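You operate a simulated robot arm through the tools that you are given. There is no shell and no other tool. Be economical: measure what you need, move in short steps, check, and stop when the job is done.

Carry out the task below with a simulated robot arm. There is one attempt and no reset: what you move stays moved.

Task
Take the navy sample board and leave it on the white cabinet door on the cart 72 padded top. Put the short can marked "WAX" from the cart 72 lower deck in the open carton on the cart 29 padded top. Take the small can and leave it on the cart 29 padded top. Put one of the yellow cloths from the cart 57 padded top on the cart 72 padded top. Put the paint tin marked "primer" from the cart 57 padded top on the drawer front there. Count the yellow stands on the cart 29 padded top, then put as many of the short blue cans from the cart 29 padded top on the cart 29 lower deck. Fetch the lacquer can that expires last from the cart 29 padded top and set it on the shelf under the padded table. Take the P120 grey sanding block from the cart 29 padded top and put it on the cart 72 padded top. Put the can marked "varnish" from the cart 57 padded top on the shelf under the padded table and the can that says "glaze" on the cart 57 lower deck. Fetch the white panel and stand it on the top of the padded table. Put one of the card stacks from the cart 62 padded top on the cart 72 lower deck. Do these in any order. Set down upright: small can, paint tin, lacquer can, can, white panel.

The check looks at the end state, three seconds after you hand in, the way a careful person would. Anything else that was tipped, shoved, dropped, spilled or broken makes it a failure. Flat cloth is picked up by pressing the open fingertips on it (5 to 10 N) and closing them slowly along it; thin cloth reads only 2 to 8 mm in the jaws.

Robot
A 7-joint arm with a two-finger parallel gripper on a trunk, on a base that drives. Base frame: it is fixed to the floor where the robot stands at the start and does not move with it; the origin is under the middle of the robot, x ahead of it, y to its left, z up. Lengths are in m, angles in degrees, forces in N, time in s.
With the tool pointing down near the work surface it reaches from about 0.1 to 0.5 m from the robot's upright axis, wherever it stands. Its first joint turns from -115.0 to 115.0 degrees. Places, roughly: card stack (7x7x6 cm) [1.5, -2.8, 0.9]; cart 29 lower deck [-2.2, -0.4, 0.2]; cart 29 padded top [-2.2, -0.4, 0.9]; cart 57 lower deck [-1.5, -0.4, 0.2]; cart 72 lower deck [0.7, 0.3, 0.2]; cart 72 padded top [0.7, 0.3, 0.9]; drawer front [-1.5, -0.5, 1]; glaze can, steel can, thinner can, varnish can [-1.5, -0.75, 1]; grey sanding block [-2.25, -0.75, 1]; lacquer can [-2, -0.5, 1]; navy sample board (15x6x2 cm) [0.5, -0.2, 0.9]; open carton [-2.25, -0.25, 1]; paint tin [-1.5, 0, 1]; shelf under the padded table [-3.3, 0.3, 0.3]; short blue can [-2.25, 0, 1]; short can [0.5, 0, 0.25]; small can [-1.25, -0.25, 1]; top of the padded table [-3.3, 0.3, 0.9]; white cabinet door (40x25x2 cm) [0.7, 0.4, 0.9]; white panel [-2, -3.5, 0.75]; yellow cloth (5x9x5 cm) [-1.7, -0.1, 0.9]; yellow cloth (6x5x3 cm) [-1.4, -0.1, 0.9]; yellow cloth (9x7x3 cm) [-1.7, -0.4, 0.9]; yellow stand (4x4x5 cm) [-2.1, -0.6, 0.9]. Payload 3.91 kg.
Tool frame: the origin (TCP) lies between the finger pads and is the grasp point; the fingertips stand 0.03 m ahead of it; z points along the fingers, y is the line along which they close. Largest opening 0.11 m; finger width 0.02, thickness 0.01; the body of the gripper, 0.048 by 0.112 m, starts 0.055 m behind the TCP.
Orientation is that of the tool frame in the base frame, as a unit quaternion [w, x, y, z]. With the fingers straight down and closing along the base's y, the tool's x points along the base's -x, its y along +y and its z along -z.

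Tools
- The arm moves only by the tool arm_command. Its argument "series" is a list of rows, each an object (a shift or turn left out is 0, a gripper value left out holds the last) with "travel": the shift along the tool's x, y, z in units of 40 mm (1.0 is 40 mm), a list of three; "rotation": the turn, a rotation vector about the tool's x, y, z in units of 4 degrees (1.0 is 4 degrees), a list of three; "fingers": the finger opening in m, from 0 to 0.11. In form: [{"travel": [tx, ty, tz], "rotation": [rx, ry, rz], "fingers": fingers}, ...]. A call has 1 to 10 rows; each row shifts and turns the commanded pose from where the row before left it, along the tool's axes as they then stand. A call with a number of a shift or a turn outside -1 to 1 is refused whole. A row lasts 0.2 s, in which the tool goes at most 0.05 m and 8.6 degrees; a call with a longer step from one row to the next is refused whole, and so is a gripper value outside its range. Where a pose cannot be reached the arm comes as near as it can. A force on the tool above 40 N (or 10 N above the force at the start of the call, whichever is more), or a blocked arm, ends the call early, and 0.2 s more pass. The fingers move at their own pace (about 0.153 m/s each) and stop on an object; they squeeze with about 28 N. The grip force told is the motor's: it shows also when the fingers shut on nothing. Time passes only in rows, and 0.2 s behind the last, so rows that do not move let the fingers close. The reply holds the time, the measured pose of the TCP, the force on the tool along the base axes, the opening and the grip force, in the units named above and with some noise, with the torque about the TCP (base axes, N m) and any sound that the robot's microphone picked up.
- Cameras (640 x 400 px; columns grow to the right, rows downward): "scene" is now at [0.2025, 0.1768, 1.4239]; the picture's right is [-0.22, -0.98, 0.00], its down [-0.85, 0.19, -0.48] and it looks along [0.47, -0.11, -0.88] (base axes); focal length 235 px, centre (320, 200). "wrist" rides on the gripper at [0.072, 0.017, -0.103] in the tool frame; the picture's right is [-0.23, 0.97, 0.00], its down [-0.76, -0.18, -0.62] and it looks along [-0.61, -0.14, 0.78] (tool axes); focal length 222 px, centre (320, 200).
- snapshot(camera): a new picture of that camera. The clock stands still meanwhile.
- move_column(by): slides the trunk up (or, below 0, down) by that many m; the arm and the scene camera ride with it, the base frame stays. It gives what a move gives, with no picture.
- steer(legs): drives the robot by 1 to 6 legs, each [ahead, left, turn to the left] in m, m and degrees, along the robot's own axes; the way and the turn of a leg run together, so that a leg with both is an arc; at most 1.5 m and 180 degrees a leg. The arm and the cameras ride along, it lands a little off, and it stops where it bumps. It gives what a move gives.
- turn_head(pan, tilt): turns the head with the scene camera to pan (to the left, within 80 degrees either way) and tilt (down, from -29 to 69), counted from straight ahead of the robot. It gives what a move gives.
- point_at(camera, pixels): there is no depth. For up to 12 entries [column, row, z] of the newest picture of that camera ("zoom" is the newest enlarged one), the place [x, y] in the base frame at which the ray of that pixel passes the height z, good to about 0.002 m, but the place of the scene camera against the robot may be out by one fixed shift of up to 0.018 m in any direction. The clock stands still meanwhile.
- close_up(camera, box): a new picture of the part [left, top, right, bottom] of that camera's present view, enlarged. The clock stands still meanwhile.
- finish_job(): hands the job in; it is judged then, once.

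Keep the steps short. Do not move on a guess: measure, check each grasp and each placing, and mend mistakes. In all there are 392 turns and 360 pictures (those below and enlarged ones count). Leave the gripper open and the arm clear of the work at the hand-in unless told otherwise, and finish with a single line.

The tools are called as name(argument=value, ...) on one line, values as JSON. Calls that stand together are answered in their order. arm_command: Moves the arm, as the interface text tells. Its arguments: {"type":"object","properties":{"series":{"type":"array","items":{"type":"object","properties":{"travel":{"type":"array","items":{"type":"number"}},"rotation":{"type":"array","items":{"type":"number"}},"fingers":{"type":"number"}}}}},"required":["series"]} The other tools are called the same way: move_column (by) slides the trunk up or down; steer (legs) drives the base; turn_head (pan, tilt) turns the head that bears the scene camera; snapshot (camera) takes a picture; point_at (camera, pixels) gives the place at which the rays of pixels pass given heights; close_up (camera, box) takes an enlarged picture of a part of a camera's view; finish_job () hands the job in.

At the start:

```text
t: 0.0
position: [0.4056, 0.2606, 1.1276]
tcp_rot: [0.0, 0.001, 1.0, 0.0]
contact_force: [-0.5, -0.2, 0.1]
wrist_torque: [-0.01, 0.02, -0.03]
gripper_width: 0.1099
finger_force: 0.1
trunk travel left (down, up): [-0.8, 0.19]
robot x, y, heading: [0.0001, -0.0017, 0.2]
head pan, tilt: [-12.6, 61.1]
```

scene: 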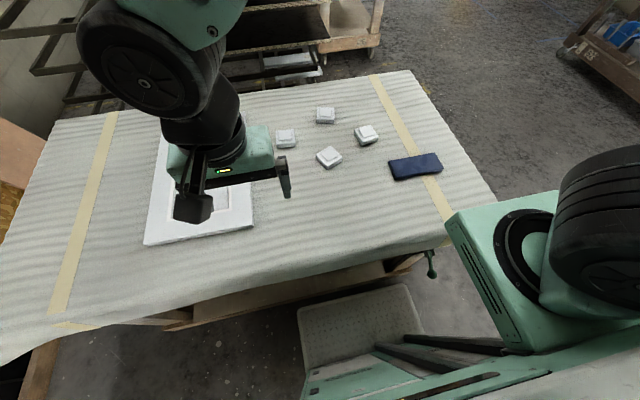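
wrist: 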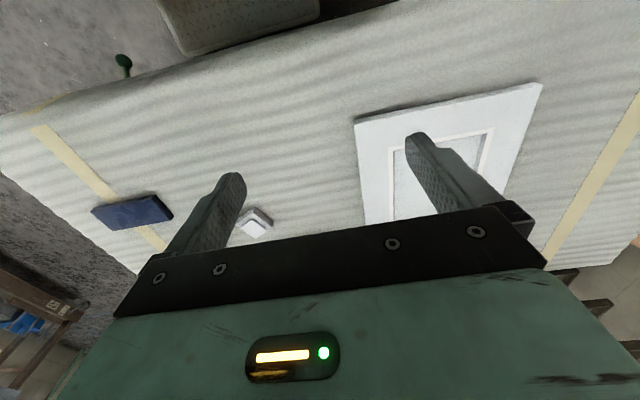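

I see the navy board near scene (415,166) and the white door near (200,200). I'll measure both.

point_at(camera="scene", pixels=[[389, 160, 0.92], [438, 153, 0.92], [443, 171, 0.92], [397, 180, 0.92], [416, 165, 0.92], [145, 245, 0.92], [253, 228, 0.92], [248, 128, 0.92], [160, 140, 0.92]])

point_at(camera="wrist", pixels=[[92, 208, 0.92], [158, 195, 0.92], [173, 214, 0.92], [110, 230, 0.9], [354, 125, 0.92], [542, 83, 0.92], [256, 220, 0.92]])

close_up(camera="scene", box=[360, 120, 480, 200])

```text
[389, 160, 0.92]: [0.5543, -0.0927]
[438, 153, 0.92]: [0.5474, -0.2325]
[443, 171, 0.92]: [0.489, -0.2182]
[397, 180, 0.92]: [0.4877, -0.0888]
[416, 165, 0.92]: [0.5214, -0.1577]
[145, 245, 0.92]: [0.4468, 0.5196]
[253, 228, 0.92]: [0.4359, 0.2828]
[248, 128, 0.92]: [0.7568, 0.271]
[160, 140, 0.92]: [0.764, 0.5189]
```

```text
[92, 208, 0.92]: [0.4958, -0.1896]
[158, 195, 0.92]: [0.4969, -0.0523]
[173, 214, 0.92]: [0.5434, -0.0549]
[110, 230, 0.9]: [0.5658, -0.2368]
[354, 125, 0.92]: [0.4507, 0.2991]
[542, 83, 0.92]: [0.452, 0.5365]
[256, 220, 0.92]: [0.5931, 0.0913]
```

```text
5.00 times, centred on (420, 160) of scene
```

zoom: 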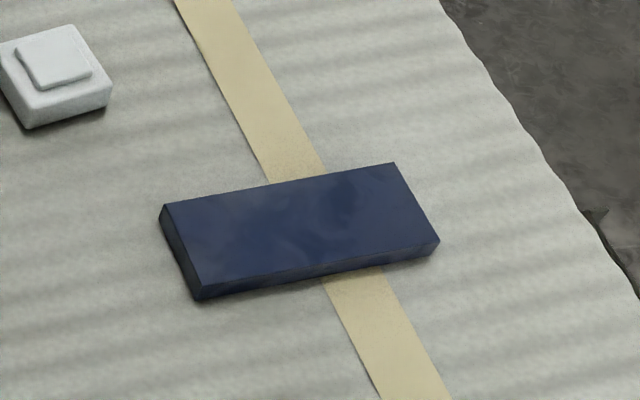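

The wrist places the board centre near (0.52,-0.13), so the scene camera is shifted about (+0.01,+0.016). Next I'll look down and around before driving.

turn_head(pan=-30, tilt=69)

snapshot(camera="scene")

turn_head(pan=0, tilt=20)

snapshot(camera="scene")

turn_head(pan=-80, tilt=20)

snapshot(camera="scene")

turn_head(pan=80, tilt=20)

snapshot(camera="scene")

```text
t: 0.8
position: [0.4042, 0.2626, 1.1262]
tcp_rot: [0.0, 0.0, 1.0, 0.0]
contact_force: [1.0, 0.4, -0.5]
wrist_torque: [-0.01, 0.01, 0.0]
gripper_width: 0.1099
finger_force: 0.0
trunk travel left (down, up): [-0.8, 0.19]
robot x, y, heading: [0.0002, -0.0023, 0.2]
head pan, tilt: [-30.0, 68.8]
```

```text
356 pictures are left
```

scene: 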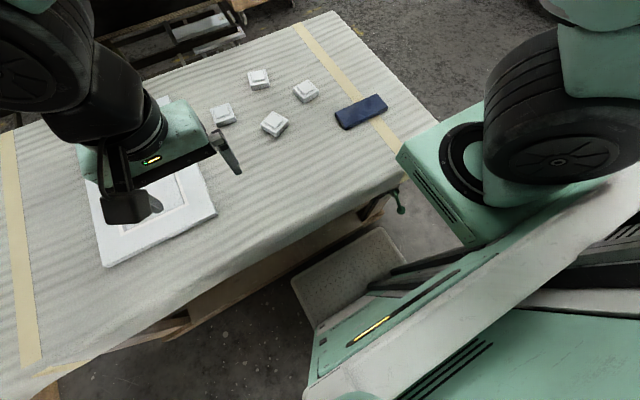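

```text
t: 2.0
position: [0.4042, 0.2604, 1.127]
tcp_rot: [-0.001, 0.0, 1.0, 0.0]
contact_force: [-0.1, -0.2, -0.4]
wrist_torque: [0.03, 0.0, 0.01]
gripper_width: 0.1098
finger_force: 0.1
trunk travel left (down, up): [-0.8, 0.19]
robot x, y, heading: [0.002, -0.0016, 0.0]
head pan, tilt: [0.0, 20.0]
```

```text
355 pictures are left
```

scene: 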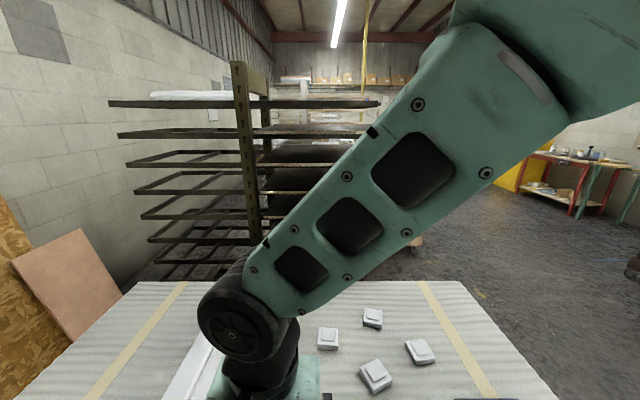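

```text
t: 3.5
position: [0.4042, 0.2611, 1.1273]
tcp_rot: [0.001, -0.001, 1.0, 0.0]
contact_force: [-0.2, -0.2, 0.2]
wrist_torque: [-0.01, -0.01, 0.02]
gripper_width: 0.11
finger_force: 0.1
trunk travel left (down, up): [-0.8, 0.19]
robot x, y, heading: [0.0006, 0.0025, -0.4]
head pan, tilt: [-80.0, 20.0]
```

```text
354 pictures are left
```

scene: 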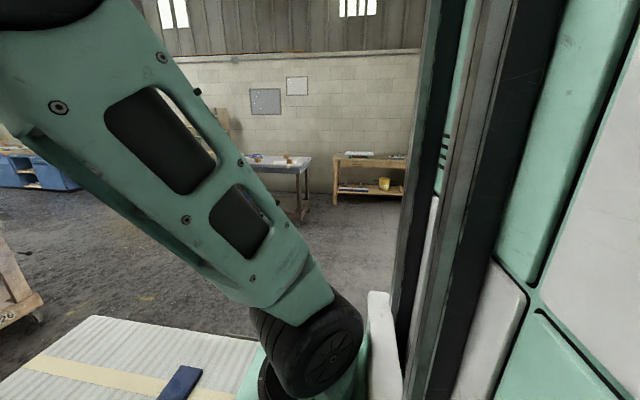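

```text
t: 6.0
position: [0.4042, 0.2619, 1.127]
tcp_rot: [0.0, 0.0, 1.0, 0.0]
contact_force: [0.1, -0.1, -0.4]
wrist_torque: [0.02, 0.02, -0.01]
gripper_width: 0.1098
finger_force: 0.0
trunk travel left (down, up): [-0.8, 0.19]
robot x, y, heading: [-0.0022, 0.0006, -0.1]
head pan, tilt: [80.0, 20.0]
```

```text
353 pictures are left
```

scene: 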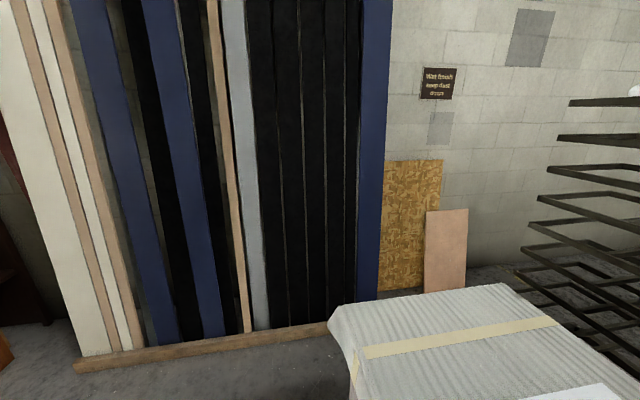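

The surroundings are clear to the right. I'll sidestep 0.18 m right, then start turning the wrist.

steer(legs=[[0, -0.2, 0]])

arm_command(series=[{"travel": [0, -0.5, 0], "rotation": [0, 0, 1]}, {"rotation": [0, 0, 1]}, {"rotation": [0, 0, 1]}, {"rotation": [0, 0, 1]}, {"rotation": [0, 0, 1]}, {"rotation": [0, 0, 1]}, {"rotation": [0, 0, 1]}, {"rotation": [0, 0, 1]}, {"rotation": [0, 0, 1]}, {"rotation": [0, 0, 1]}])

arm_command(series=[{"rotation": [0, 0, 1]}, {"rotation": [0, 0, 1]}, {"rotation": [0, 0, 1]}, {"rotation": [0, 0, 1]}, {"rotation": [0, 0, 1]}, {"rotation": [0, 0, 1]}, {"rotation": [0, 0, 1]}, {"rotation": [0, 0, 1]}, {"rotation": [0, 0, 1]}, {"rotation": [0, 0, 1]}])

arm_command(series=[{"rotation": [0, 0, 1]}, {"rotation": [0, 0, 1]}, {"rotation": [0, 0, 0.5]}, {"rotation": [0, 0, 0]}])

snapshot(camera="wrist")

```text
t: 7.5
position: [0.4035, 0.063, 1.1266]
tcp_rot: [0.0, 0.0, 1.0, -0.001]
contact_force: [-0.2, -0.4, 0.3]
wrist_torque: [0.0, 0.0, 0.0]
gripper_width: 0.1099
finger_force: 0.0
trunk travel left (down, up): [-0.8, 0.19]
robot x, y, heading: [0.0003, -0.1965, 0.1]
head pan, tilt: [80.0, 20.0]
```

```text
t: 9.8
position: [0.4046, 0.0441, 1.1271]
tcp_rot: [0.0, 0.343, 0.939, 0.0]
contact_force: [-0.7, 0.0, 0.3]
wrist_torque: [0.02, 0.01, 0.03]
gripper_width: 0.1099
finger_force: 0.0
trunk travel left (down, up): [-0.8, 0.19]
robot x, y, heading: [-0.0003, -0.2004, 0.0]
head pan, tilt: [80.0, 20.0]
```

```text
t: 11.9
position: [0.4037, 0.0433, 1.1271]
tcp_rot: [0.0, 0.643, 0.766, 0.0]
contact_force: [1.3, 0.0, 0.5]
wrist_torque: [0.0, 0.01, 0.01]
gripper_width: 0.1099
finger_force: 0.0
trunk travel left (down, up): [-0.8, 0.19]
robot x, y, heading: [0.0021, -0.1968, 0.2]
head pan, tilt: [80.0, 20.0]
```

```text
t: 12.9
position: [0.4036, 0.0434, 1.1277]
tcp_rot: [0.001, 0.708, 0.706, 0.0]
contact_force: [-0.2, -0.4, -0.3]
wrist_torque: [-0.02, -0.03, -0.03]
gripper_width: 0.1101
finger_force: 0.0
trunk travel left (down, up): [-0.8, 0.19]
robot x, y, heading: [0.0013, -0.1931, 0.1]
head pan, tilt: [80.0, 20.0]
```

```text
352 pictures are left
```

wrist: 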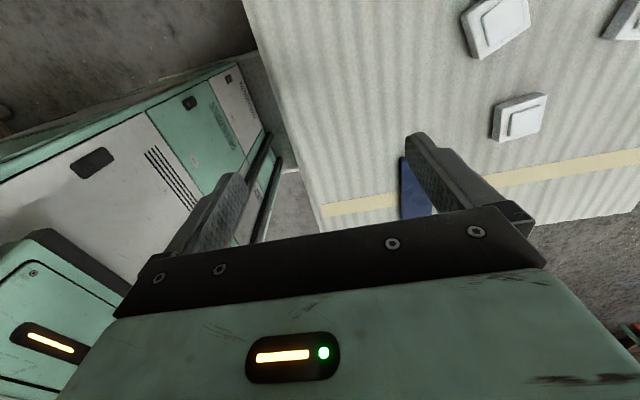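

The rotation works (the tool's x is now base +y and its y is base +x). I'll move over the board and check.

arm_command(series=[{"travel": [-0.9, 0.6, 0.4]}, {"travel": [-0.9, 0.6, 0.4]}, {"travel": [-0.9, 0.6, 0.4]}, {"travel": [-0.9, 0.6, 0.4]}, {"travel": [-0.7, 0.5, 0.4]}, {}])

snapshot(camera="wrist")

```text
t: 14.3
position: [0.5199, -0.1301, 1.0457]
tcp_rot: [0.001, 0.707, 0.707, 0.0]
contact_force: [0.4, -0.5, -1.1]
wrist_torque: [-0.03, -0.03, 0.0]
gripper_width: 0.1099
finger_force: 0.1
trunk travel left (down, up): [-0.8, 0.19]
robot x, y, heading: [-0.0016, -0.199, 0.1]
head pan, tilt: [80.0, 20.0]
```

```text
351 pictures are left
```

wrist: 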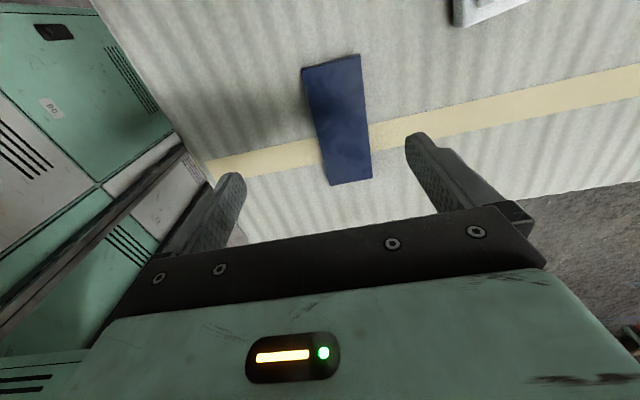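

point_at(camera="wrist", pixels=[[302, 69, 0.92], [360, 55, 0.92], [329, 185, 0.92], [372, 178, 0.92], [258, 155, 0.9]])

```text
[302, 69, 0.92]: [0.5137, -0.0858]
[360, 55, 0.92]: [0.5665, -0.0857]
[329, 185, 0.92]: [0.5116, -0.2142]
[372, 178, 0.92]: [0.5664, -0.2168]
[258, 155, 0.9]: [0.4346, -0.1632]
```

Board centre is (0.540,-0.150). I'll align, descend to 0.945 and take a look.

arm_command(series=[{"travel": [-0.5, 0.5, 0.5]}, {"travel": [0, 0, 0.7]}, {"travel": [0, 0, 0.7]}, {"travel": [0, 0, 0.6]}, {}])

snapshot(camera="wrist")

```text
t: 15.6
position: [0.5401, -0.1483, 0.9469]
tcp_rot: [0.0, 0.707, 0.707, 0.0]
contact_force: [0.3, -0.7, 0.3]
wrist_torque: [0.01, -0.03, 0.01]
gripper_width: 0.1101
finger_force: 0.1
trunk travel left (down, up): [-0.8, 0.19]
robot x, y, heading: [0.0002, -0.1965, -0.0]
head pan, tilt: [80.0, 20.0]
```

```text
350 pictures are left
```

wrist: 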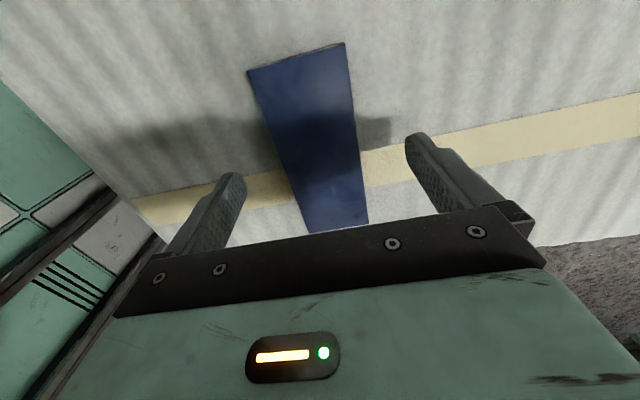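

The board sits between the fingers. I'll ease down further and watch for contact.

arm_command(series=[{"travel": [0, 0, 0.15]}, {"travel": [0, 0, 0.15]}, {}])

close_up(camera="wrist", box=[120, 60, 540, 260])

```text
t: 16.4
position: [0.5404, -0.1477, 0.9348]
tcp_rot: [0.0, 0.706, 0.708, 0.0]
contact_force: [0.2, 0.6, 0.0]
wrist_torque: [-0.02, -0.01, -0.02]
gripper_width: 0.1101
finger_force: 0.1
trunk travel left (down, up): [-0.8, 0.19]
robot x, y, heading: [0.0026, -0.1949, -0.1]
head pan, tilt: [80.0, 20.0]
```

```text
1.52 times, centred on (330, 160) of wrist
```

zoom: 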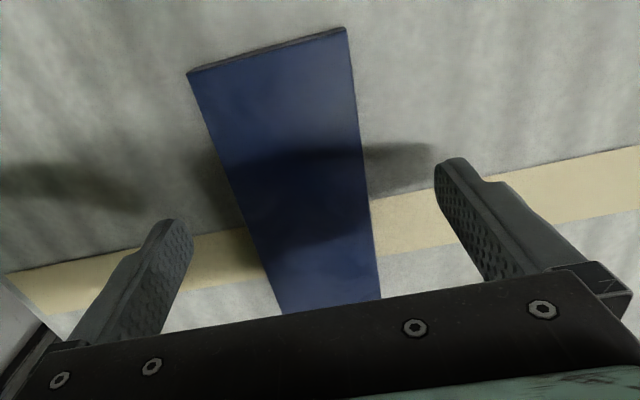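

Still no contact. I'll go on down in small steps to touch.

arm_command(series=[{"travel": [0, 0, 0.1]}, {"travel": [0, 0, 0.1]}, {}])

```text
t: 17.1
position: [0.5402, -0.1476, 0.927]
tcp_rot: [0.0, 0.707, 0.707, 0.0]
contact_force: [0.5, -1.0, -0.3]
wrist_torque: [-0.02, 0.02, 0.0]
gripper_width: 0.1102
finger_force: 0.0
trunk travel left (down, up): [-0.8, 0.19]
robot x, y, heading: [-0.0052, -0.2, 0.2]
head pan, tilt: [80.0, 20.0]
```

arm_command(series=[{"travel": [0, 0, 0.1]}, {"travel": [0, 0, 0.1]}, {"travel": [0, 0, 0.1]}, {}])

```text
t: 18.0
position: [0.5414, -0.149, 0.9181]
tcp_rot: [0.0, 0.707, 0.708, 0.001]
contact_force: [-1.1, -2.7, 30.6]
wrist_torque: [-0.33, 1.79, 0.24]
gripper_width: 0.1099
finger_force: 0.1
trunk travel left (down, up): [-0.8, 0.19]
robot x, y, heading: [-0.0007, -0.1957, 0.2]
head pan, tilt: [80.0, 20.0]
stopped in row 4: the force on the tool passed its limit at 48 N (the readings are from after the stop); the commanded pose is now the measured one
```

Contact at TCP 0.918, so the surface is near 0.888. I'll back off 6 mm and grip.

arm_command(series=[{"travel": [0, 0, -0.15]}, {"fingers": 0.03}, {"fingers": 0.03}, {"fingers": 0.03}])

arm_command(series=[{"travel": [0, 0, -0.5]}, {"travel": [0, 0, -0.9]}, {"travel": [0, 0, -0.9]}, {}])

snapshot(camera="wrist")

```text
t: 19.0
position: [0.5397, -0.1495, 0.9226]
tcp_rot: [-0.002, 0.707, 0.707, 0.001]
contact_force: [0.0, -0.2, -0.3]
wrist_torque: [0.04, -0.02, -0.02]
gripper_width: 0.0575
finger_force: 28.2
trunk travel left (down, up): [-0.8, 0.19]
robot x, y, heading: [0.0008, -0.1973, -0.1]
head pan, tilt: [80.0, 20.0]
```

```text
t: 20.0
position: [0.5443, -0.1487, 1.0142]
tcp_rot: [-0.001, 0.707, 0.707, 0.0]
contact_force: [0.4, -0.3, -0.9]
wrist_torque: [0.01, 0.02, 0.03]
gripper_width: 0.0573
finger_force: 28.0
trunk travel left (down, up): [-0.8, 0.19]
robot x, y, heading: [0.0016, -0.199, -0.1]
head pan, tilt: [80.0, 20.0]
```

```text
348 pictures are left
```

wrist: 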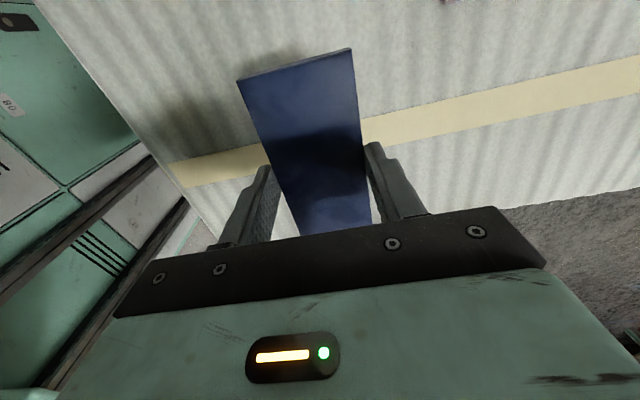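

The board is held. Before driving left, I'll check how far the timber rack sill is.

snapshot(camera="scene")

point_at(camera="scene", pixels=[[90, 365, 0.0], [330, 325, 0.0], [200, 345, 0.0]])

```text
347 pictures are left
```

scene: 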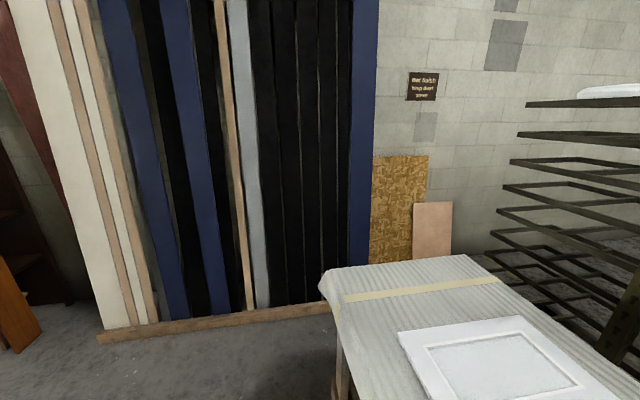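

```text
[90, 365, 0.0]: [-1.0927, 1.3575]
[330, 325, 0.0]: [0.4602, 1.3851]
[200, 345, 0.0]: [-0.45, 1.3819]
```

The rack is at y≈1.38, which is plenty of room. I'll drive left 0.52 m.

steer(legs=[[0, 0.52, 0]])

snapshot(camera="wrist")

turn_head(pan=0, tilt=60)

snapshot(camera="scene")

```text
t: 23.0
position: [0.5433, 0.3685, 1.0154]
tcp_rot: [-0.001, 0.708, 0.706, 0.0]
contact_force: [-0.1, 0.0, -2.0]
wrist_torque: [-0.02, -0.05, -0.02]
gripper_width: 0.0572
finger_force: 27.9
trunk travel left (down, up): [-0.8, 0.19]
robot x, y, heading: [0.0025, 0.3191, -0.4]
head pan, tilt: [80.0, 20.0]
```

```text
346 pictures are left
```

wrist: 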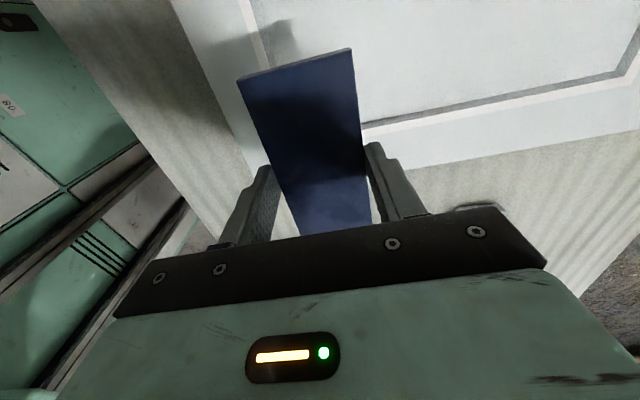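

```text
t: 24.5
position: [0.5437, 0.369, 1.0149]
tcp_rot: [0.0, 0.707, 0.707, 0.001]
contact_force: [0.6, -0.5, -1.3]
wrist_torque: [0.0, -0.04, 0.0]
gripper_width: 0.0572
finger_force: 28.0
trunk travel left (down, up): [-0.8, 0.19]
robot x, y, heading: [0.003, 0.3231, 0.2]
head pan, tilt: [0.0, 60.0]
```

```text
345 pictures are left
```

scene: 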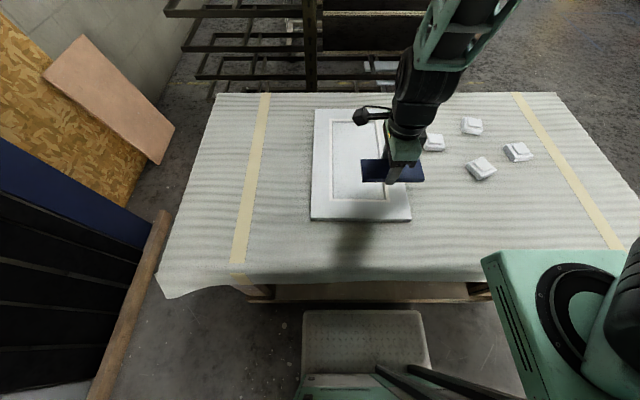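

point_at(camera="scene", pixels=[[311, 219, 0.91], [411, 221, 0.91], [332, 198, 0.91], [388, 199, 0.91], [314, 110, 0.91], [334, 121, 0.91], [361, 160, 0.985], [362, 180, 0.985]])

point_at(camera="wrist", pixels=[[362, 124, 0.905], [622, 76, 0.905], [352, 175, 0.91], [639, 133, 0.91], [190, 60, 0.91], [250, 20, 0.91]])

```text
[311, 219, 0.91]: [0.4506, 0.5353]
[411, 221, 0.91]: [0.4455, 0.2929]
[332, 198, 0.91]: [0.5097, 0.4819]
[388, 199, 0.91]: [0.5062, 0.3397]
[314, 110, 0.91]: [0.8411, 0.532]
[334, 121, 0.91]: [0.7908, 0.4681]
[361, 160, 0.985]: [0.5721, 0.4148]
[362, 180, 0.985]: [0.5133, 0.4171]
```

```text
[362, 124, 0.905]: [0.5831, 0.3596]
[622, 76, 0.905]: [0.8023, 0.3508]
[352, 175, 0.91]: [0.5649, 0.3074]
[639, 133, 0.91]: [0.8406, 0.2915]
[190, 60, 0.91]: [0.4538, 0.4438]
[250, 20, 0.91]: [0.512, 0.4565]
```

I'll position over the door centre (TCP 0.56,0.418) and descend.

arm_command(series=[{"travel": [0.6, 0.2, 0.2]}, {"travel": [0.6, 0.2, 0.4]}, {"travel": [0, 0, 0.5]}, {"travel": [0, 0, 0.4]}, {"travel": [0, 0, 0.15]}, {}])

arm_command(series=[{"travel": [0, 0, 0.08]}, {"travel": [0, 0, 0.08]}, {"travel": [0, 0, 0.08]}])

```text
t: 25.9
position: [0.5595, 0.4184, 0.95]
tcp_rot: [0.0, 0.708, 0.707, 0.001]
contact_force: [0.0, 0.4, -0.8]
wrist_torque: [0.04, 0.0, 0.04]
gripper_width: 0.0572
finger_force: 28.0
trunk travel left (down, up): [-0.8, 0.19]
robot x, y, heading: [-0.0015, 0.326, -0.2]
head pan, tilt: [0.0, 60.0]
```

```text
t: 26.7
position: [0.5597, 0.4187, 0.9404]
tcp_rot: [0.0, 0.708, 0.707, 0.002]
contact_force: [-4.1, -2.4, 22.8]
wrist_torque: [-0.06, 0.21, -0.01]
gripper_width: 0.0574
finger_force: 27.5
trunk travel left (down, up): [-0.8, 0.19]
robot x, y, heading: [-0.0009, 0.323, -0.1]
head pan, tilt: [0.0, 60.0]
```

Contact with the door (23 N). I'll release and rise.

arm_command(series=[{"travel": [0, 0, -0.04], "fingers": 0.08}, {"fingers": 0.08}, {"travel": [0, 0, -0.8]}, {"travel": [0, 0, -1]}, {"travel": [0, 0, -1]}, {"travel": [0, 0, -1]}, {}])

snapshot(camera="wrist")

```text
t: 28.3
position: [0.5575, 0.4176, 1.0936]
tcp_rot: [-0.001, 0.708, 0.706, 0.001]
contact_force: [-0.3, 0.4, -0.3]
wrist_torque: [0.01, -0.02, -0.01]
gripper_width: 0.0799
finger_force: 0.1
trunk travel left (down, up): [-0.8, 0.19]
robot x, y, heading: [0.001, 0.3203, -0.0]
head pan, tilt: [0.0, 60.0]
```

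```text
344 pictures are left
```

wrist: 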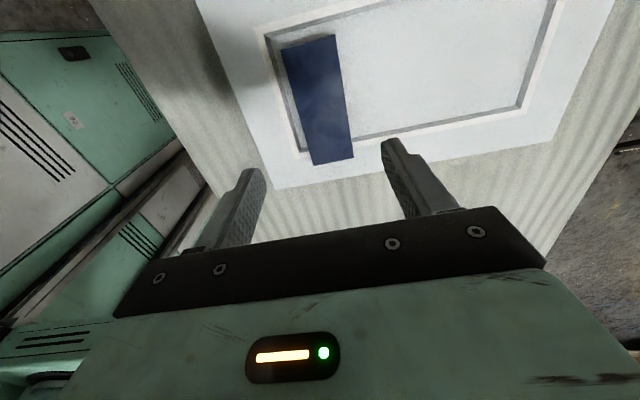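

The board is on the door. Next is the WAX can on the lower deck. I'll back off 0.5 m, drop the trunk and look.

steer(legs=[[-0.5, -0.3, 0]])

move_column(by=-0.5)

turn_head(pan=0, tilt=30)

snapshot(camera="scene")

```text
t: 31.7
position: [0.0551, 0.1175, 1.093]
tcp_rot: [-0.001, 0.705, 0.71, 0.001]
contact_force: [0.2, -0.3, 0.2]
wrist_torque: [0.01, -0.01, 0.02]
gripper_width: 0.08
finger_force: 0.1
trunk travel left (down, up): [-0.8, 0.19]
robot x, y, heading: [-0.4989, 0.0164, 0.4]
head pan, tilt: [0.0, 60.0]
```

```text
refused: -0.5 is not a number from -0.4 to 0.4
```

```text
t: 32.6
position: [0.0544, 0.1162, 1.0942]
tcp_rot: [0.0, 0.705, 0.709, 0.0]
contact_force: [-0.9, 0.6, 0.6]
wrist_torque: [-0.01, 0.0, 0.01]
gripper_width: 0.0801
finger_force: 0.1
trunk travel left (down, up): [-0.8, 0.19]
robot x, y, heading: [-0.5028, 0.0174, 0.3]
head pan, tilt: [0.0, 30.0]
```

```text
343 pictures are left
```

scene: 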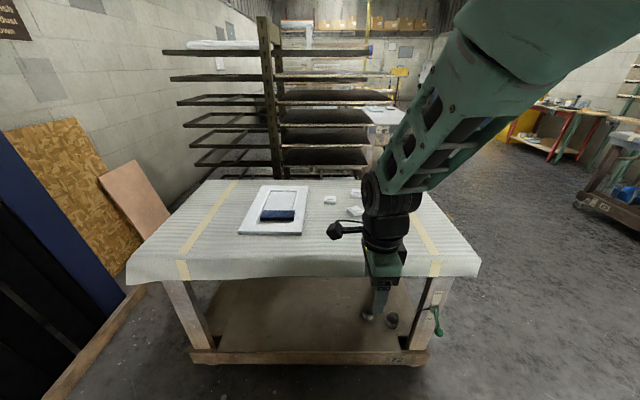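

I see the lower deck with two small cans near (370,315) and (392,320). I'll lower the trunk and move the arm aside for a closer look.

move_column(by=-0.4)

snapshot(camera="scene")

snapshot(camera="wrist")

```text
t: 36.5
position: [0.0545, 0.1168, 0.6926]
tcp_rot: [-0.001, 0.705, 0.71, 0.001]
contact_force: [-0.5, 0.3, 0.5]
wrist_torque: [0.0, -0.02, 0.01]
gripper_width: 0.0797
finger_force: 0.0
trunk travel left (down, up): [-0.4, 0.59]
robot x, y, heading: [-0.5013, 0.0216, 0.4]
head pan, tilt: [0.0, 30.0]
```

```text
342 pictures are left
```

scene: 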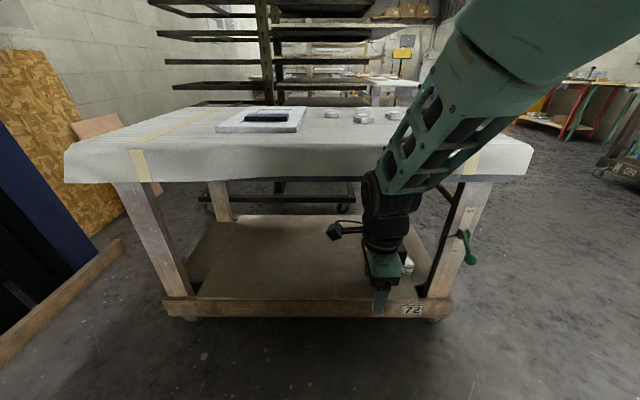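

```text
341 pictures are left
```

wrist: 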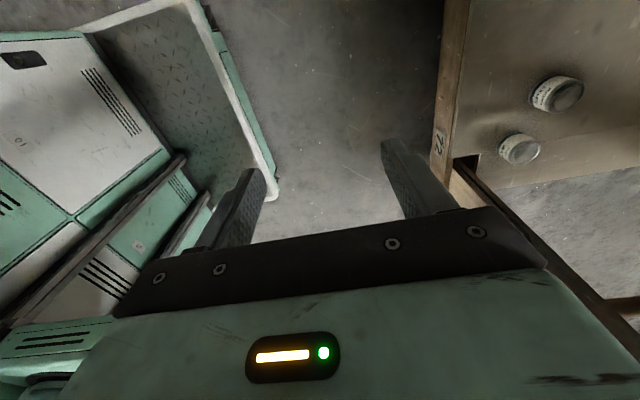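

close_up(camera="wrist", box=[480, 60, 600, 180])

point_at(camera="wrist", pixels=[[568, 95, 0.27], [527, 148, 0.27], [447, 185, 0.2], [440, 100, 0.2]])

```text
3.33 times, centred on (540, 120) of wrist
```

zoom: 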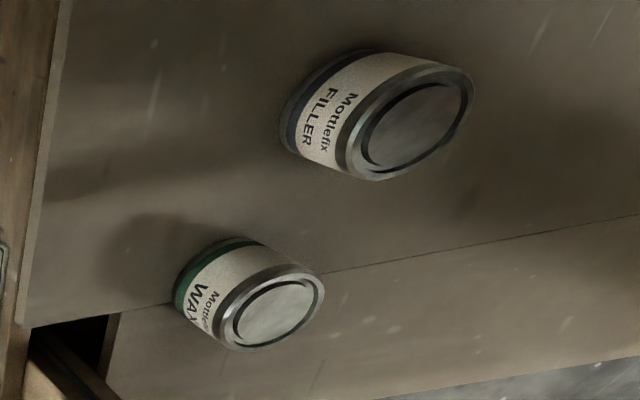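

```text
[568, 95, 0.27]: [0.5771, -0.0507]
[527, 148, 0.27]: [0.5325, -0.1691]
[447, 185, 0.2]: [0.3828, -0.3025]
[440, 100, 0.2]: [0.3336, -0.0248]
```

The WAX can is the right one, near (0.53,-0.17). I'll lower the trunk fully, raise the tool a bit, and check arm height against the table edge.

move_column(by=-0.4)

arm_command(series=[{"travel": [0, 0, -1]}, {"travel": [0, 0, -1]}, {}])

turn_head(pan=0, tilt=0)

snapshot(camera="scene")

snapshot(camera="wrist")

```text
t: 40.3
position: [0.0554, 0.1177, 0.2936]
tcp_rot: [-0.001, 0.705, 0.709, 0.0]
contact_force: [-0.6, 0.4, 0.8]
wrist_torque: [0.01, 0.03, 0.0]
gripper_width: 0.0802
finger_force: 0.3
trunk travel left (down, up): [0.0, 0.99]
robot x, y, heading: [-0.5035, 0.0149, 0.4]
head pan, tilt: [0.0, 30.0]
```

```text
t: 41.1
position: [0.056, 0.1161, 0.3724]
tcp_rot: [-0.001, 0.705, 0.709, 0.001]
contact_force: [-0.1, -0.7, 0.3]
wrist_torque: [0.02, -0.02, 0.0]
gripper_width: 0.0802
finger_force: 0.0
trunk travel left (down, up): [0.0, 0.99]
robot x, y, heading: [-0.4998, 0.0165, 0.5]
head pan, tilt: [0.0, 30.0]
```

```text
t: 42.0
position: [0.0564, 0.1162, 0.3721]
tcp_rot: [-0.001, 0.705, 0.709, 0.0]
contact_force: [0.6, 0.0, 1.5]
wrist_torque: [0.0, 0.02, -0.01]
gripper_width: 0.0799
finger_force: 0.0
trunk travel left (down, up): [0.0, 0.99]
robot x, y, heading: [-0.5058, 0.0196, 0.6]
head pan, tilt: [0.0, 0.0]
```

```text
339 pictures are left
```

scene: 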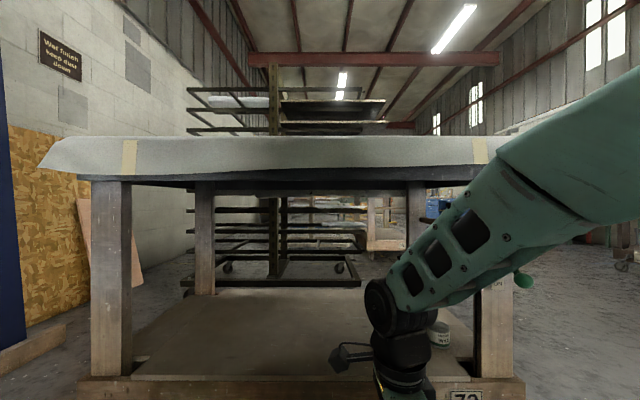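

```text
338 pictures are left
```

wrist: 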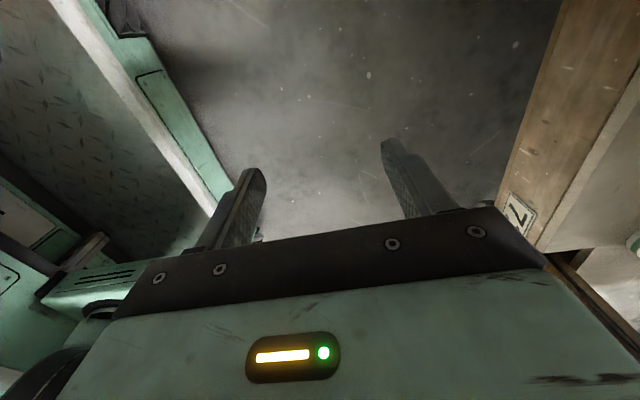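

I'll turn the wrist back so the fingers close sideways, and sidestep so the tool lines up with the WAX can.

arm_command(series=[{"rotation": [0, 0, -1]}, {"rotation": [0, 0, -1]}, {"rotation": [0, 0, -1]}, {"rotation": [0, 0, -1]}, {"rotation": [0, 0, -1]}, {"rotation": [0, 0, -1]}, {"rotation": [0, 0, -1]}, {"rotation": [0, 0, -1]}, {"rotation": [0, 0, -1]}, {"rotation": [0, 0, -1]}])

arm_command(series=[{"rotation": [0, 0, -1]}, {"rotation": [0, 0, -1]}, {"rotation": [0, 0, -1]}, {"rotation": [0, 0, -1]}, {"rotation": [0, 0, -1]}, {"rotation": [0, 0, -1]}, {"rotation": [0, 0, -1]}, {"rotation": [0, 0, -1]}, {"rotation": [0, 0, -1]}, {"rotation": [0, 0, -1]}])

arm_command(series=[{"rotation": [0, 0, -1]}, {"rotation": [0, 0, -1]}, {"rotation": [0, 0, -0.5], "fingers": 0.11}, {}])

steer(legs=[[0.2, -0.285, -0.5]])

snapshot(camera="wrist")

```text
t: 44.2
position: [0.0557, 0.1162, 0.3725]
tcp_rot: [0.0, 0.42, 0.908, 0.001]
contact_force: [0.0, -0.8, -0.5]
wrist_torque: [-0.01, 0.05, 0.05]
gripper_width: 0.0801
finger_force: 0.0
trunk travel left (down, up): [0.0, 0.99]
robot x, y, heading: [-0.5046, 0.019, 0.7]
head pan, tilt: [0.0, 0.0]
```

```text
t: 46.4
position: [0.0554, 0.1169, 0.3723]
tcp_rot: [0.0, 0.082, 0.997, 0.0]
contact_force: [-0.5, -0.3, 0.9]
wrist_torque: [0.0, -0.01, 0.0]
gripper_width: 0.08
finger_force: 0.1
trunk travel left (down, up): [0.0, 0.99]
robot x, y, heading: [-0.5029, 0.0171, 0.2]
head pan, tilt: [0.0, 0.0]
```

```text
t: 47.4
position: [0.0549, 0.1164, 0.3734]
tcp_rot: [0.0, -0.004, 1.0, 0.0]
contact_force: [0.6, 0.1, -0.3]
wrist_torque: [0.0, 0.0, 0.0]
gripper_width: 0.1097
finger_force: 0.0
trunk travel left (down, up): [0.0, 0.99]
robot x, y, heading: [-0.5007, 0.0178, 0.3]
head pan, tilt: [0.0, 0.0]
```

```text
t: 49.7
position: [0.2578, -0.1682, 0.3729]
tcp_rot: [0.0, -0.001, 1.0, 0.001]
contact_force: [-1.2, 0.4, 0.7]
wrist_torque: [0.01, 0.01, -0.02]
gripper_width: 0.1101
finger_force: 0.1
trunk travel left (down, up): [0.0, 0.99]
robot x, y, heading: [-0.2992, -0.2676, 0.0]
head pan, tilt: [0.0, 0.0]
```

```text
337 pictures are left
```

wrist: 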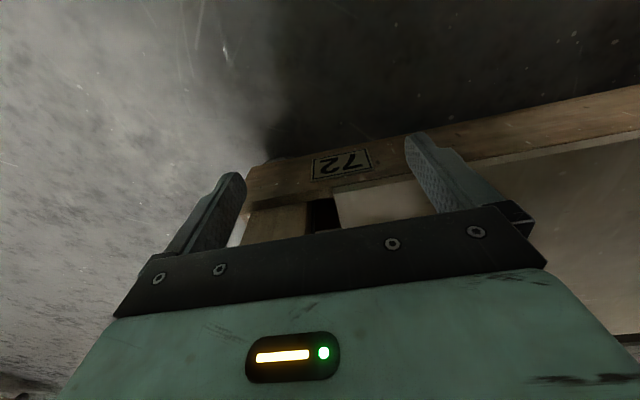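

point_at(camera="wrist", pixels=[[250, 170, 0.2], [415, 140, 0.2], [310, 205, 0.2], [340, 225, 0.2], [336, 190, 0.2], [308, 230, 0.2], [246, 235, 0.2]])

turn_head(pan=-20, tilt=20)

snapshot(camera="scene")

```text
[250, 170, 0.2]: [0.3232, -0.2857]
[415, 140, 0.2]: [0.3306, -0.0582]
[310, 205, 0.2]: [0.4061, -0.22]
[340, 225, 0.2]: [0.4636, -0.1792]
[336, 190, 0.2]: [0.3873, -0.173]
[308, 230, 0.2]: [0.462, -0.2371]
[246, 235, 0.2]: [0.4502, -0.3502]
```

```text
t: 50.5
position: [0.2588, -0.1678, 0.3739]
tcp_rot: [0.0, -0.001, 1.0, 0.001]
contact_force: [0.1, 0.4, -0.4]
wrist_torque: [0.0, 0.0, -0.06]
gripper_width: 0.1099
finger_force: 0.1
trunk travel left (down, up): [0.0, 0.99]
robot x, y, heading: [-0.2973, -0.2655, -0.0]
head pan, tilt: [-20.0, 20.0]
```

```text
336 pictures are left
```

scene: 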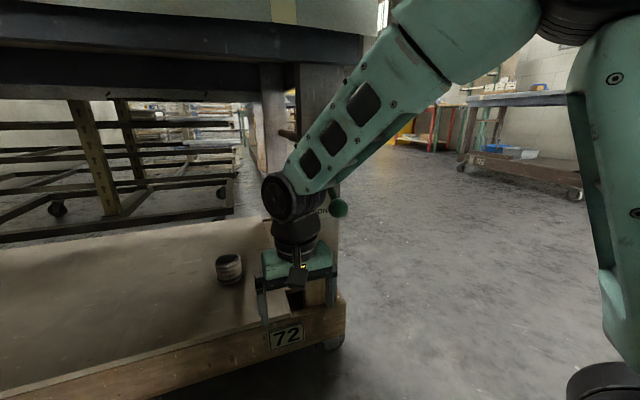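

The right front leg (inner face y≈-0.24) is close to the can, and the arm comes from the robot's right. I'll stand further left and reach across to the right, so the links angle away from the leg.

steer(legs=[[0, 0.47, 0]])

arm_command(series=[{"travel": [0, -1, 0], "fingers": 0.085}, {"travel": [0, -1, 0]}, {"travel": [0, -1, 0]}, {"travel": [0, -1, 0]}, {"travel": [0, -1, 0]}, {"travel": [0, -1, 0]}, {"travel": [0, -1, 0]}, {"travel": [0, -1, 0]}, {"travel": [0, -1, 0]}, {"travel": [0, -1, 0]}])

arm_command(series=[{"travel": [0, -1, 0]}, {"travel": [0, -0.6, 0]}, {}])

turn_head(pan=-35, tilt=25)

snapshot(camera="scene")

```text
t: 53.3
position: [0.2543, 0.3051, 0.3739]
tcp_rot: [0.0, -0.005, 1.0, 0.0]
contact_force: [0.4, 0.8, -0.5]
wrist_torque: [0.01, -0.01, 0.02]
gripper_width: 0.1098
finger_force: 0.0
trunk travel left (down, up): [0.0, 0.99]
robot x, y, heading: [-0.2992, 0.2021, 0.6]
head pan, tilt: [-20.0, 20.0]
```

```text
t: 55.5
position: [0.2603, -0.0932, 0.3727]
tcp_rot: [0.0, -0.006, 1.0, 0.001]
contact_force: [0.1, 0.4, 0.0]
wrist_torque: [0.01, -0.01, 0.01]
gripper_width: 0.0851
finger_force: 0.1
trunk travel left (down, up): [0.0, 0.99]
robot x, y, heading: [-0.3068, 0.2089, 0.7]
head pan, tilt: [-20.0, 20.0]
```

```text
t: 56.3
position: [0.2599, -0.1577, 0.3721]
tcp_rot: [0.0, -0.005, 1.0, 0.001]
contact_force: [-0.4, 0.4, 0.1]
wrist_torque: [-0.03, 0.0, 0.02]
gripper_width: 0.0849
finger_force: 0.1
trunk travel left (down, up): [0.0, 0.99]
robot x, y, heading: [-0.3005, 0.2051, 0.5]
head pan, tilt: [-20.0, 20.0]
```

```text
t: 57.1
position: [0.2597, -0.1579, 0.3712]
tcp_rot: [0.0, -0.005, 1.0, 0.001]
contact_force: [0.8, 0.7, 0.4]
wrist_torque: [0.02, 0.0, -0.01]
gripper_width: 0.085
finger_force: 0.0
trunk travel left (down, up): [0.0, 0.99]
robot x, y, heading: [-0.3029, 0.2052, 0.9]
head pan, tilt: [-35.0, 25.0]
```

```text
335 pictures are left
```

scene: 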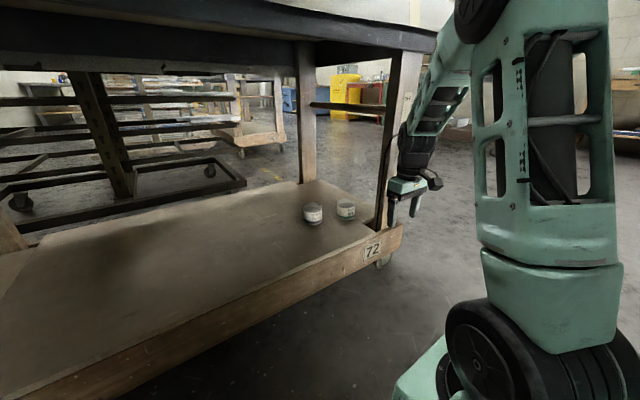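

The elbow is high, so a vertical tool would foul the table edge. I'll pitch the fingers forward about 45° with a slight yaw to the right so only the gripper goes under the table.

arm_command(series=[{"rotation": [0, 0, 1]}, {"rotation": [0, 0, 1]}, {"rotation": [0, 0, 1]}, {"rotation": [0, 0, 1]}, {"rotation": [0, 0, 1]}, {"rotation": [0, -1, 0]}, {"rotation": [0, -1, 0]}, {"rotation": [0, -1, 0]}, {"rotation": [0, -1, 0]}, {"rotation": [0, -1, 0]}])

arm_command(series=[{"rotation": [0, -1, 0]}, {"rotation": [0, -1, 0]}, {"rotation": [0, -1, 0]}, {"rotation": [0, -1, 0]}, {"rotation": [0, -1, 0]}, {"rotation": [0, -1, 0]}, {}])

snapshot(camera="scene")

snapshot(camera="wrist")

```text
t: 59.3
position: [0.2588, -0.1576, 0.3723]
tcp_rot: [0.172, 0.165, 0.971, -0.028]
contact_force: [-0.4, -0.8, 0.6]
wrist_torque: [-0.01, -0.01, 0.0]
gripper_width: 0.085
finger_force: 0.1
trunk travel left (down, up): [0.0, 0.99]
robot x, y, heading: [-0.3035, 0.2035, 0.8]
head pan, tilt: [-35.0, 25.0]
```

```text
t: 60.9
position: [0.2606, -0.155, 0.3721]
tcp_rot: [0.34, 0.157, 0.926, -0.05]
contact_force: [-0.3, 0.7, -1.1]
wrist_torque: [0.01, 0.03, -0.02]
gripper_width: 0.0848
finger_force: 0.0
out of reach, approached as far as the arm can: row 5
trunk travel left (down, up): [0.0, 0.99]
robot x, y, heading: [-0.3022, 0.2058, 0.7]
head pan, tilt: [-35.0, 25.0]
```

```text
334 pictures are left
```

scene: 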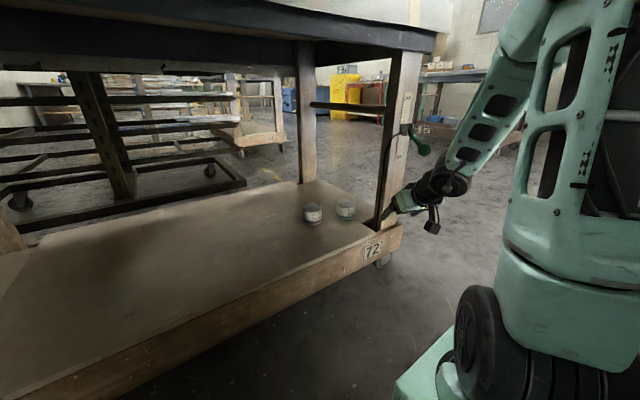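

```text
333 pictures are left
```

wrist: 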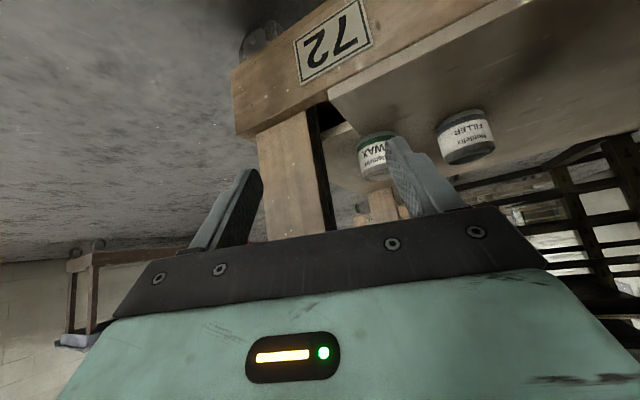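

Good, the forearm is low and I can see both cans. I'll measure them.

point_at(camera="wrist", pixels=[[378, 137, 0.2], [378, 137, 0.22], [378, 172, 0.25], [378, 172, 0.27], [465, 118, 0.2], [468, 158, 0.26], [333, 93, 0.2], [345, 120, 0.2], [310, 105, 0.2], [332, 225, 0.4]])

close_up(camera="wrist", box=[220, 60, 520, 260])

```text
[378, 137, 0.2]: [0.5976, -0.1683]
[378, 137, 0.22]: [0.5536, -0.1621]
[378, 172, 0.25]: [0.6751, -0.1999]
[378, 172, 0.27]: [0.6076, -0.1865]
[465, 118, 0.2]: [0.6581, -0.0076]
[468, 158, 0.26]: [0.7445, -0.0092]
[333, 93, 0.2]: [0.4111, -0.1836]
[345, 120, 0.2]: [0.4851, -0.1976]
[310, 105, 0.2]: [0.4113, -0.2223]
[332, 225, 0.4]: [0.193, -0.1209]
```

```text
2.00 times, centred on (370, 160) of wrist
```

zoom: 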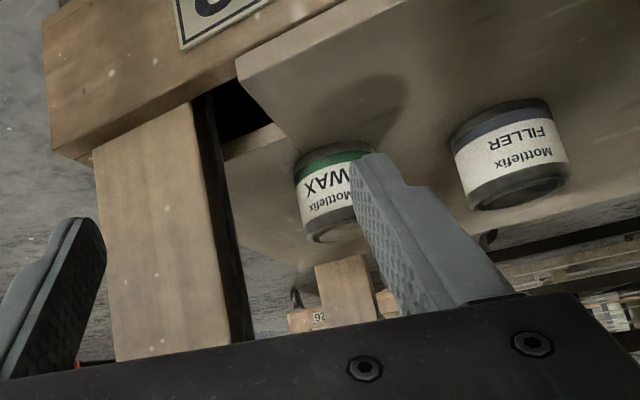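

Combining both views gives the deck at about z 0.24 and the WAX can at about (0.51,-0.155), with its top near 0.30. I'll lower the tool to 0.30, shift left, then drive in along the tool's heading.

arm_command(series=[{"travel": [0.56, 0, 0.67], "fingers": 0.095}, {"travel": [0.56, 0, 0.67]}, {}])

steer(legs=[[0, 0.09, -0.7], [0.1, -0.036, 0]])

snapshot(camera="wrist")

```text
t: 61.7
position: [0.2618, -0.1533, 0.3016]
tcp_rot: [0.34, 0.156, 0.926, -0.049]
contact_force: [-0.4, -0.2, 0.3]
wrist_torque: [-0.01, 0.03, 0.01]
gripper_width: 0.0949
finger_force: 0.0
trunk travel left (down, up): [0.0, 0.99]
robot x, y, heading: [-0.3034, 0.2029, 0.7]
head pan, tilt: [-35.0, 25.0]
```

```text
t: 63.6
position: [0.3589, -0.1077, 0.3008]
tcp_rot: [0.339, 0.163, 0.925, -0.051]
contact_force: [-0.5, 0.5, -0.2]
wrist_torque: [0.02, 0.0, 0.05]
gripper_width: 0.0951
finger_force: 0.1
trunk travel left (down, up): [0.0, 0.99]
robot x, y, heading: [-0.2036, 0.2575, -0.1]
head pan, tilt: [-35.0, 25.0]
```

```text
331 pictures are left
```

wrist: 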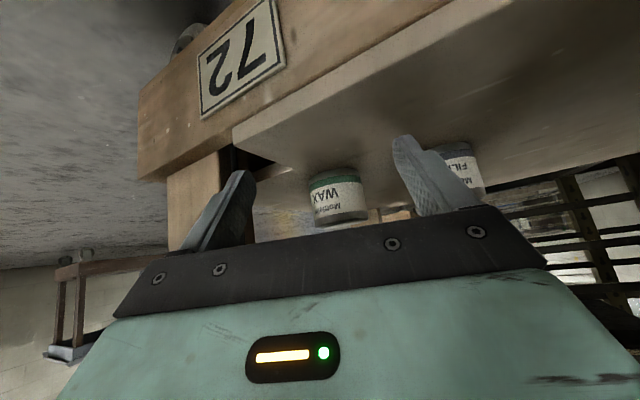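

point_at(camera="wrist", pixels=[[334, 172, 0.24], [308, 182, 0.24], [362, 174, 0.24], [222, 146, 0.24], [234, 133, 0.24], [275, 160, 0.24]])

close_up(camera="wrist", box=[130, 80, 530, 280])

```text
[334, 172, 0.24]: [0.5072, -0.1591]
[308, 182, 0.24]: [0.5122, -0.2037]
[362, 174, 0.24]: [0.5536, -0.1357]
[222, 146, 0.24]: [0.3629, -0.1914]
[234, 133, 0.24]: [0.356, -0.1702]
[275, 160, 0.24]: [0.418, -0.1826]
```

```text
1.60 times, centred on (330, 180) of wrist
```

zoom: 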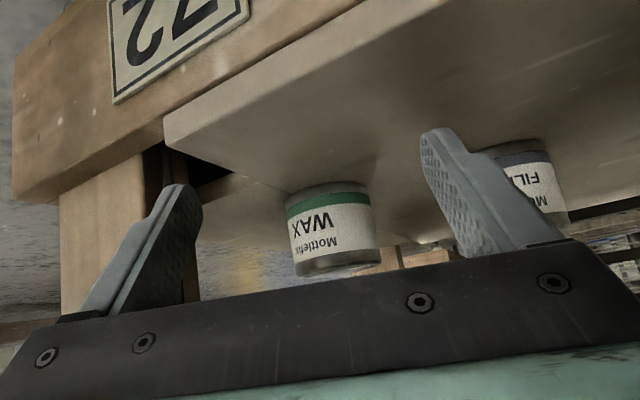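

Can is centred and the leg has ~3 cm clearance. Drive further along the heading.

steer(legs=[[0.09, -0.03, 0]])

close_up(camera="wrist", box=[130, 80, 530, 280])

snapshot(camera="scene")

```text
t: 64.7
position: [0.4497, -0.1371, 0.3016]
tcp_rot: [0.339, 0.161, 0.926, -0.05]
contact_force: [0.2, 0.9, -0.4]
wrist_torque: [0.05, 0.0, -0.03]
gripper_width: 0.0949
finger_force: 0.0
trunk travel left (down, up): [0.0, 0.99]
robot x, y, heading: [-0.1115, 0.2285, 0.3]
head pan, tilt: [-35.0, 25.0]
```

```text
1.60 times, centred on (330, 180) of wrist
```

zoom: 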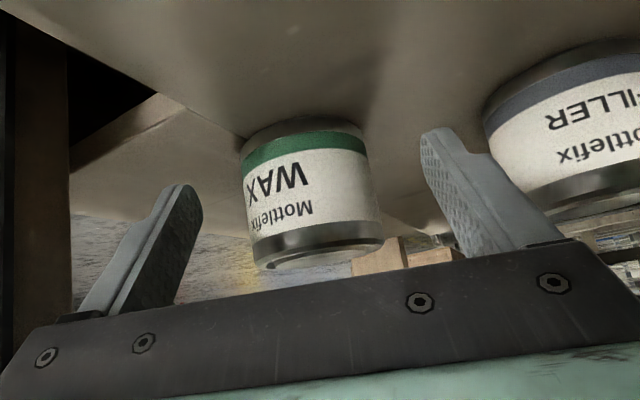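

```text
328 pictures are left
```

scene: 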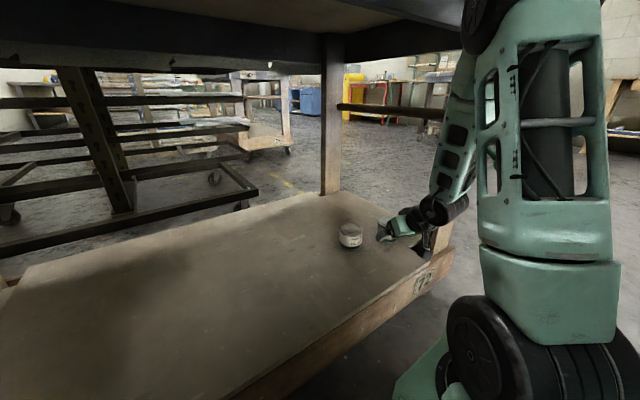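

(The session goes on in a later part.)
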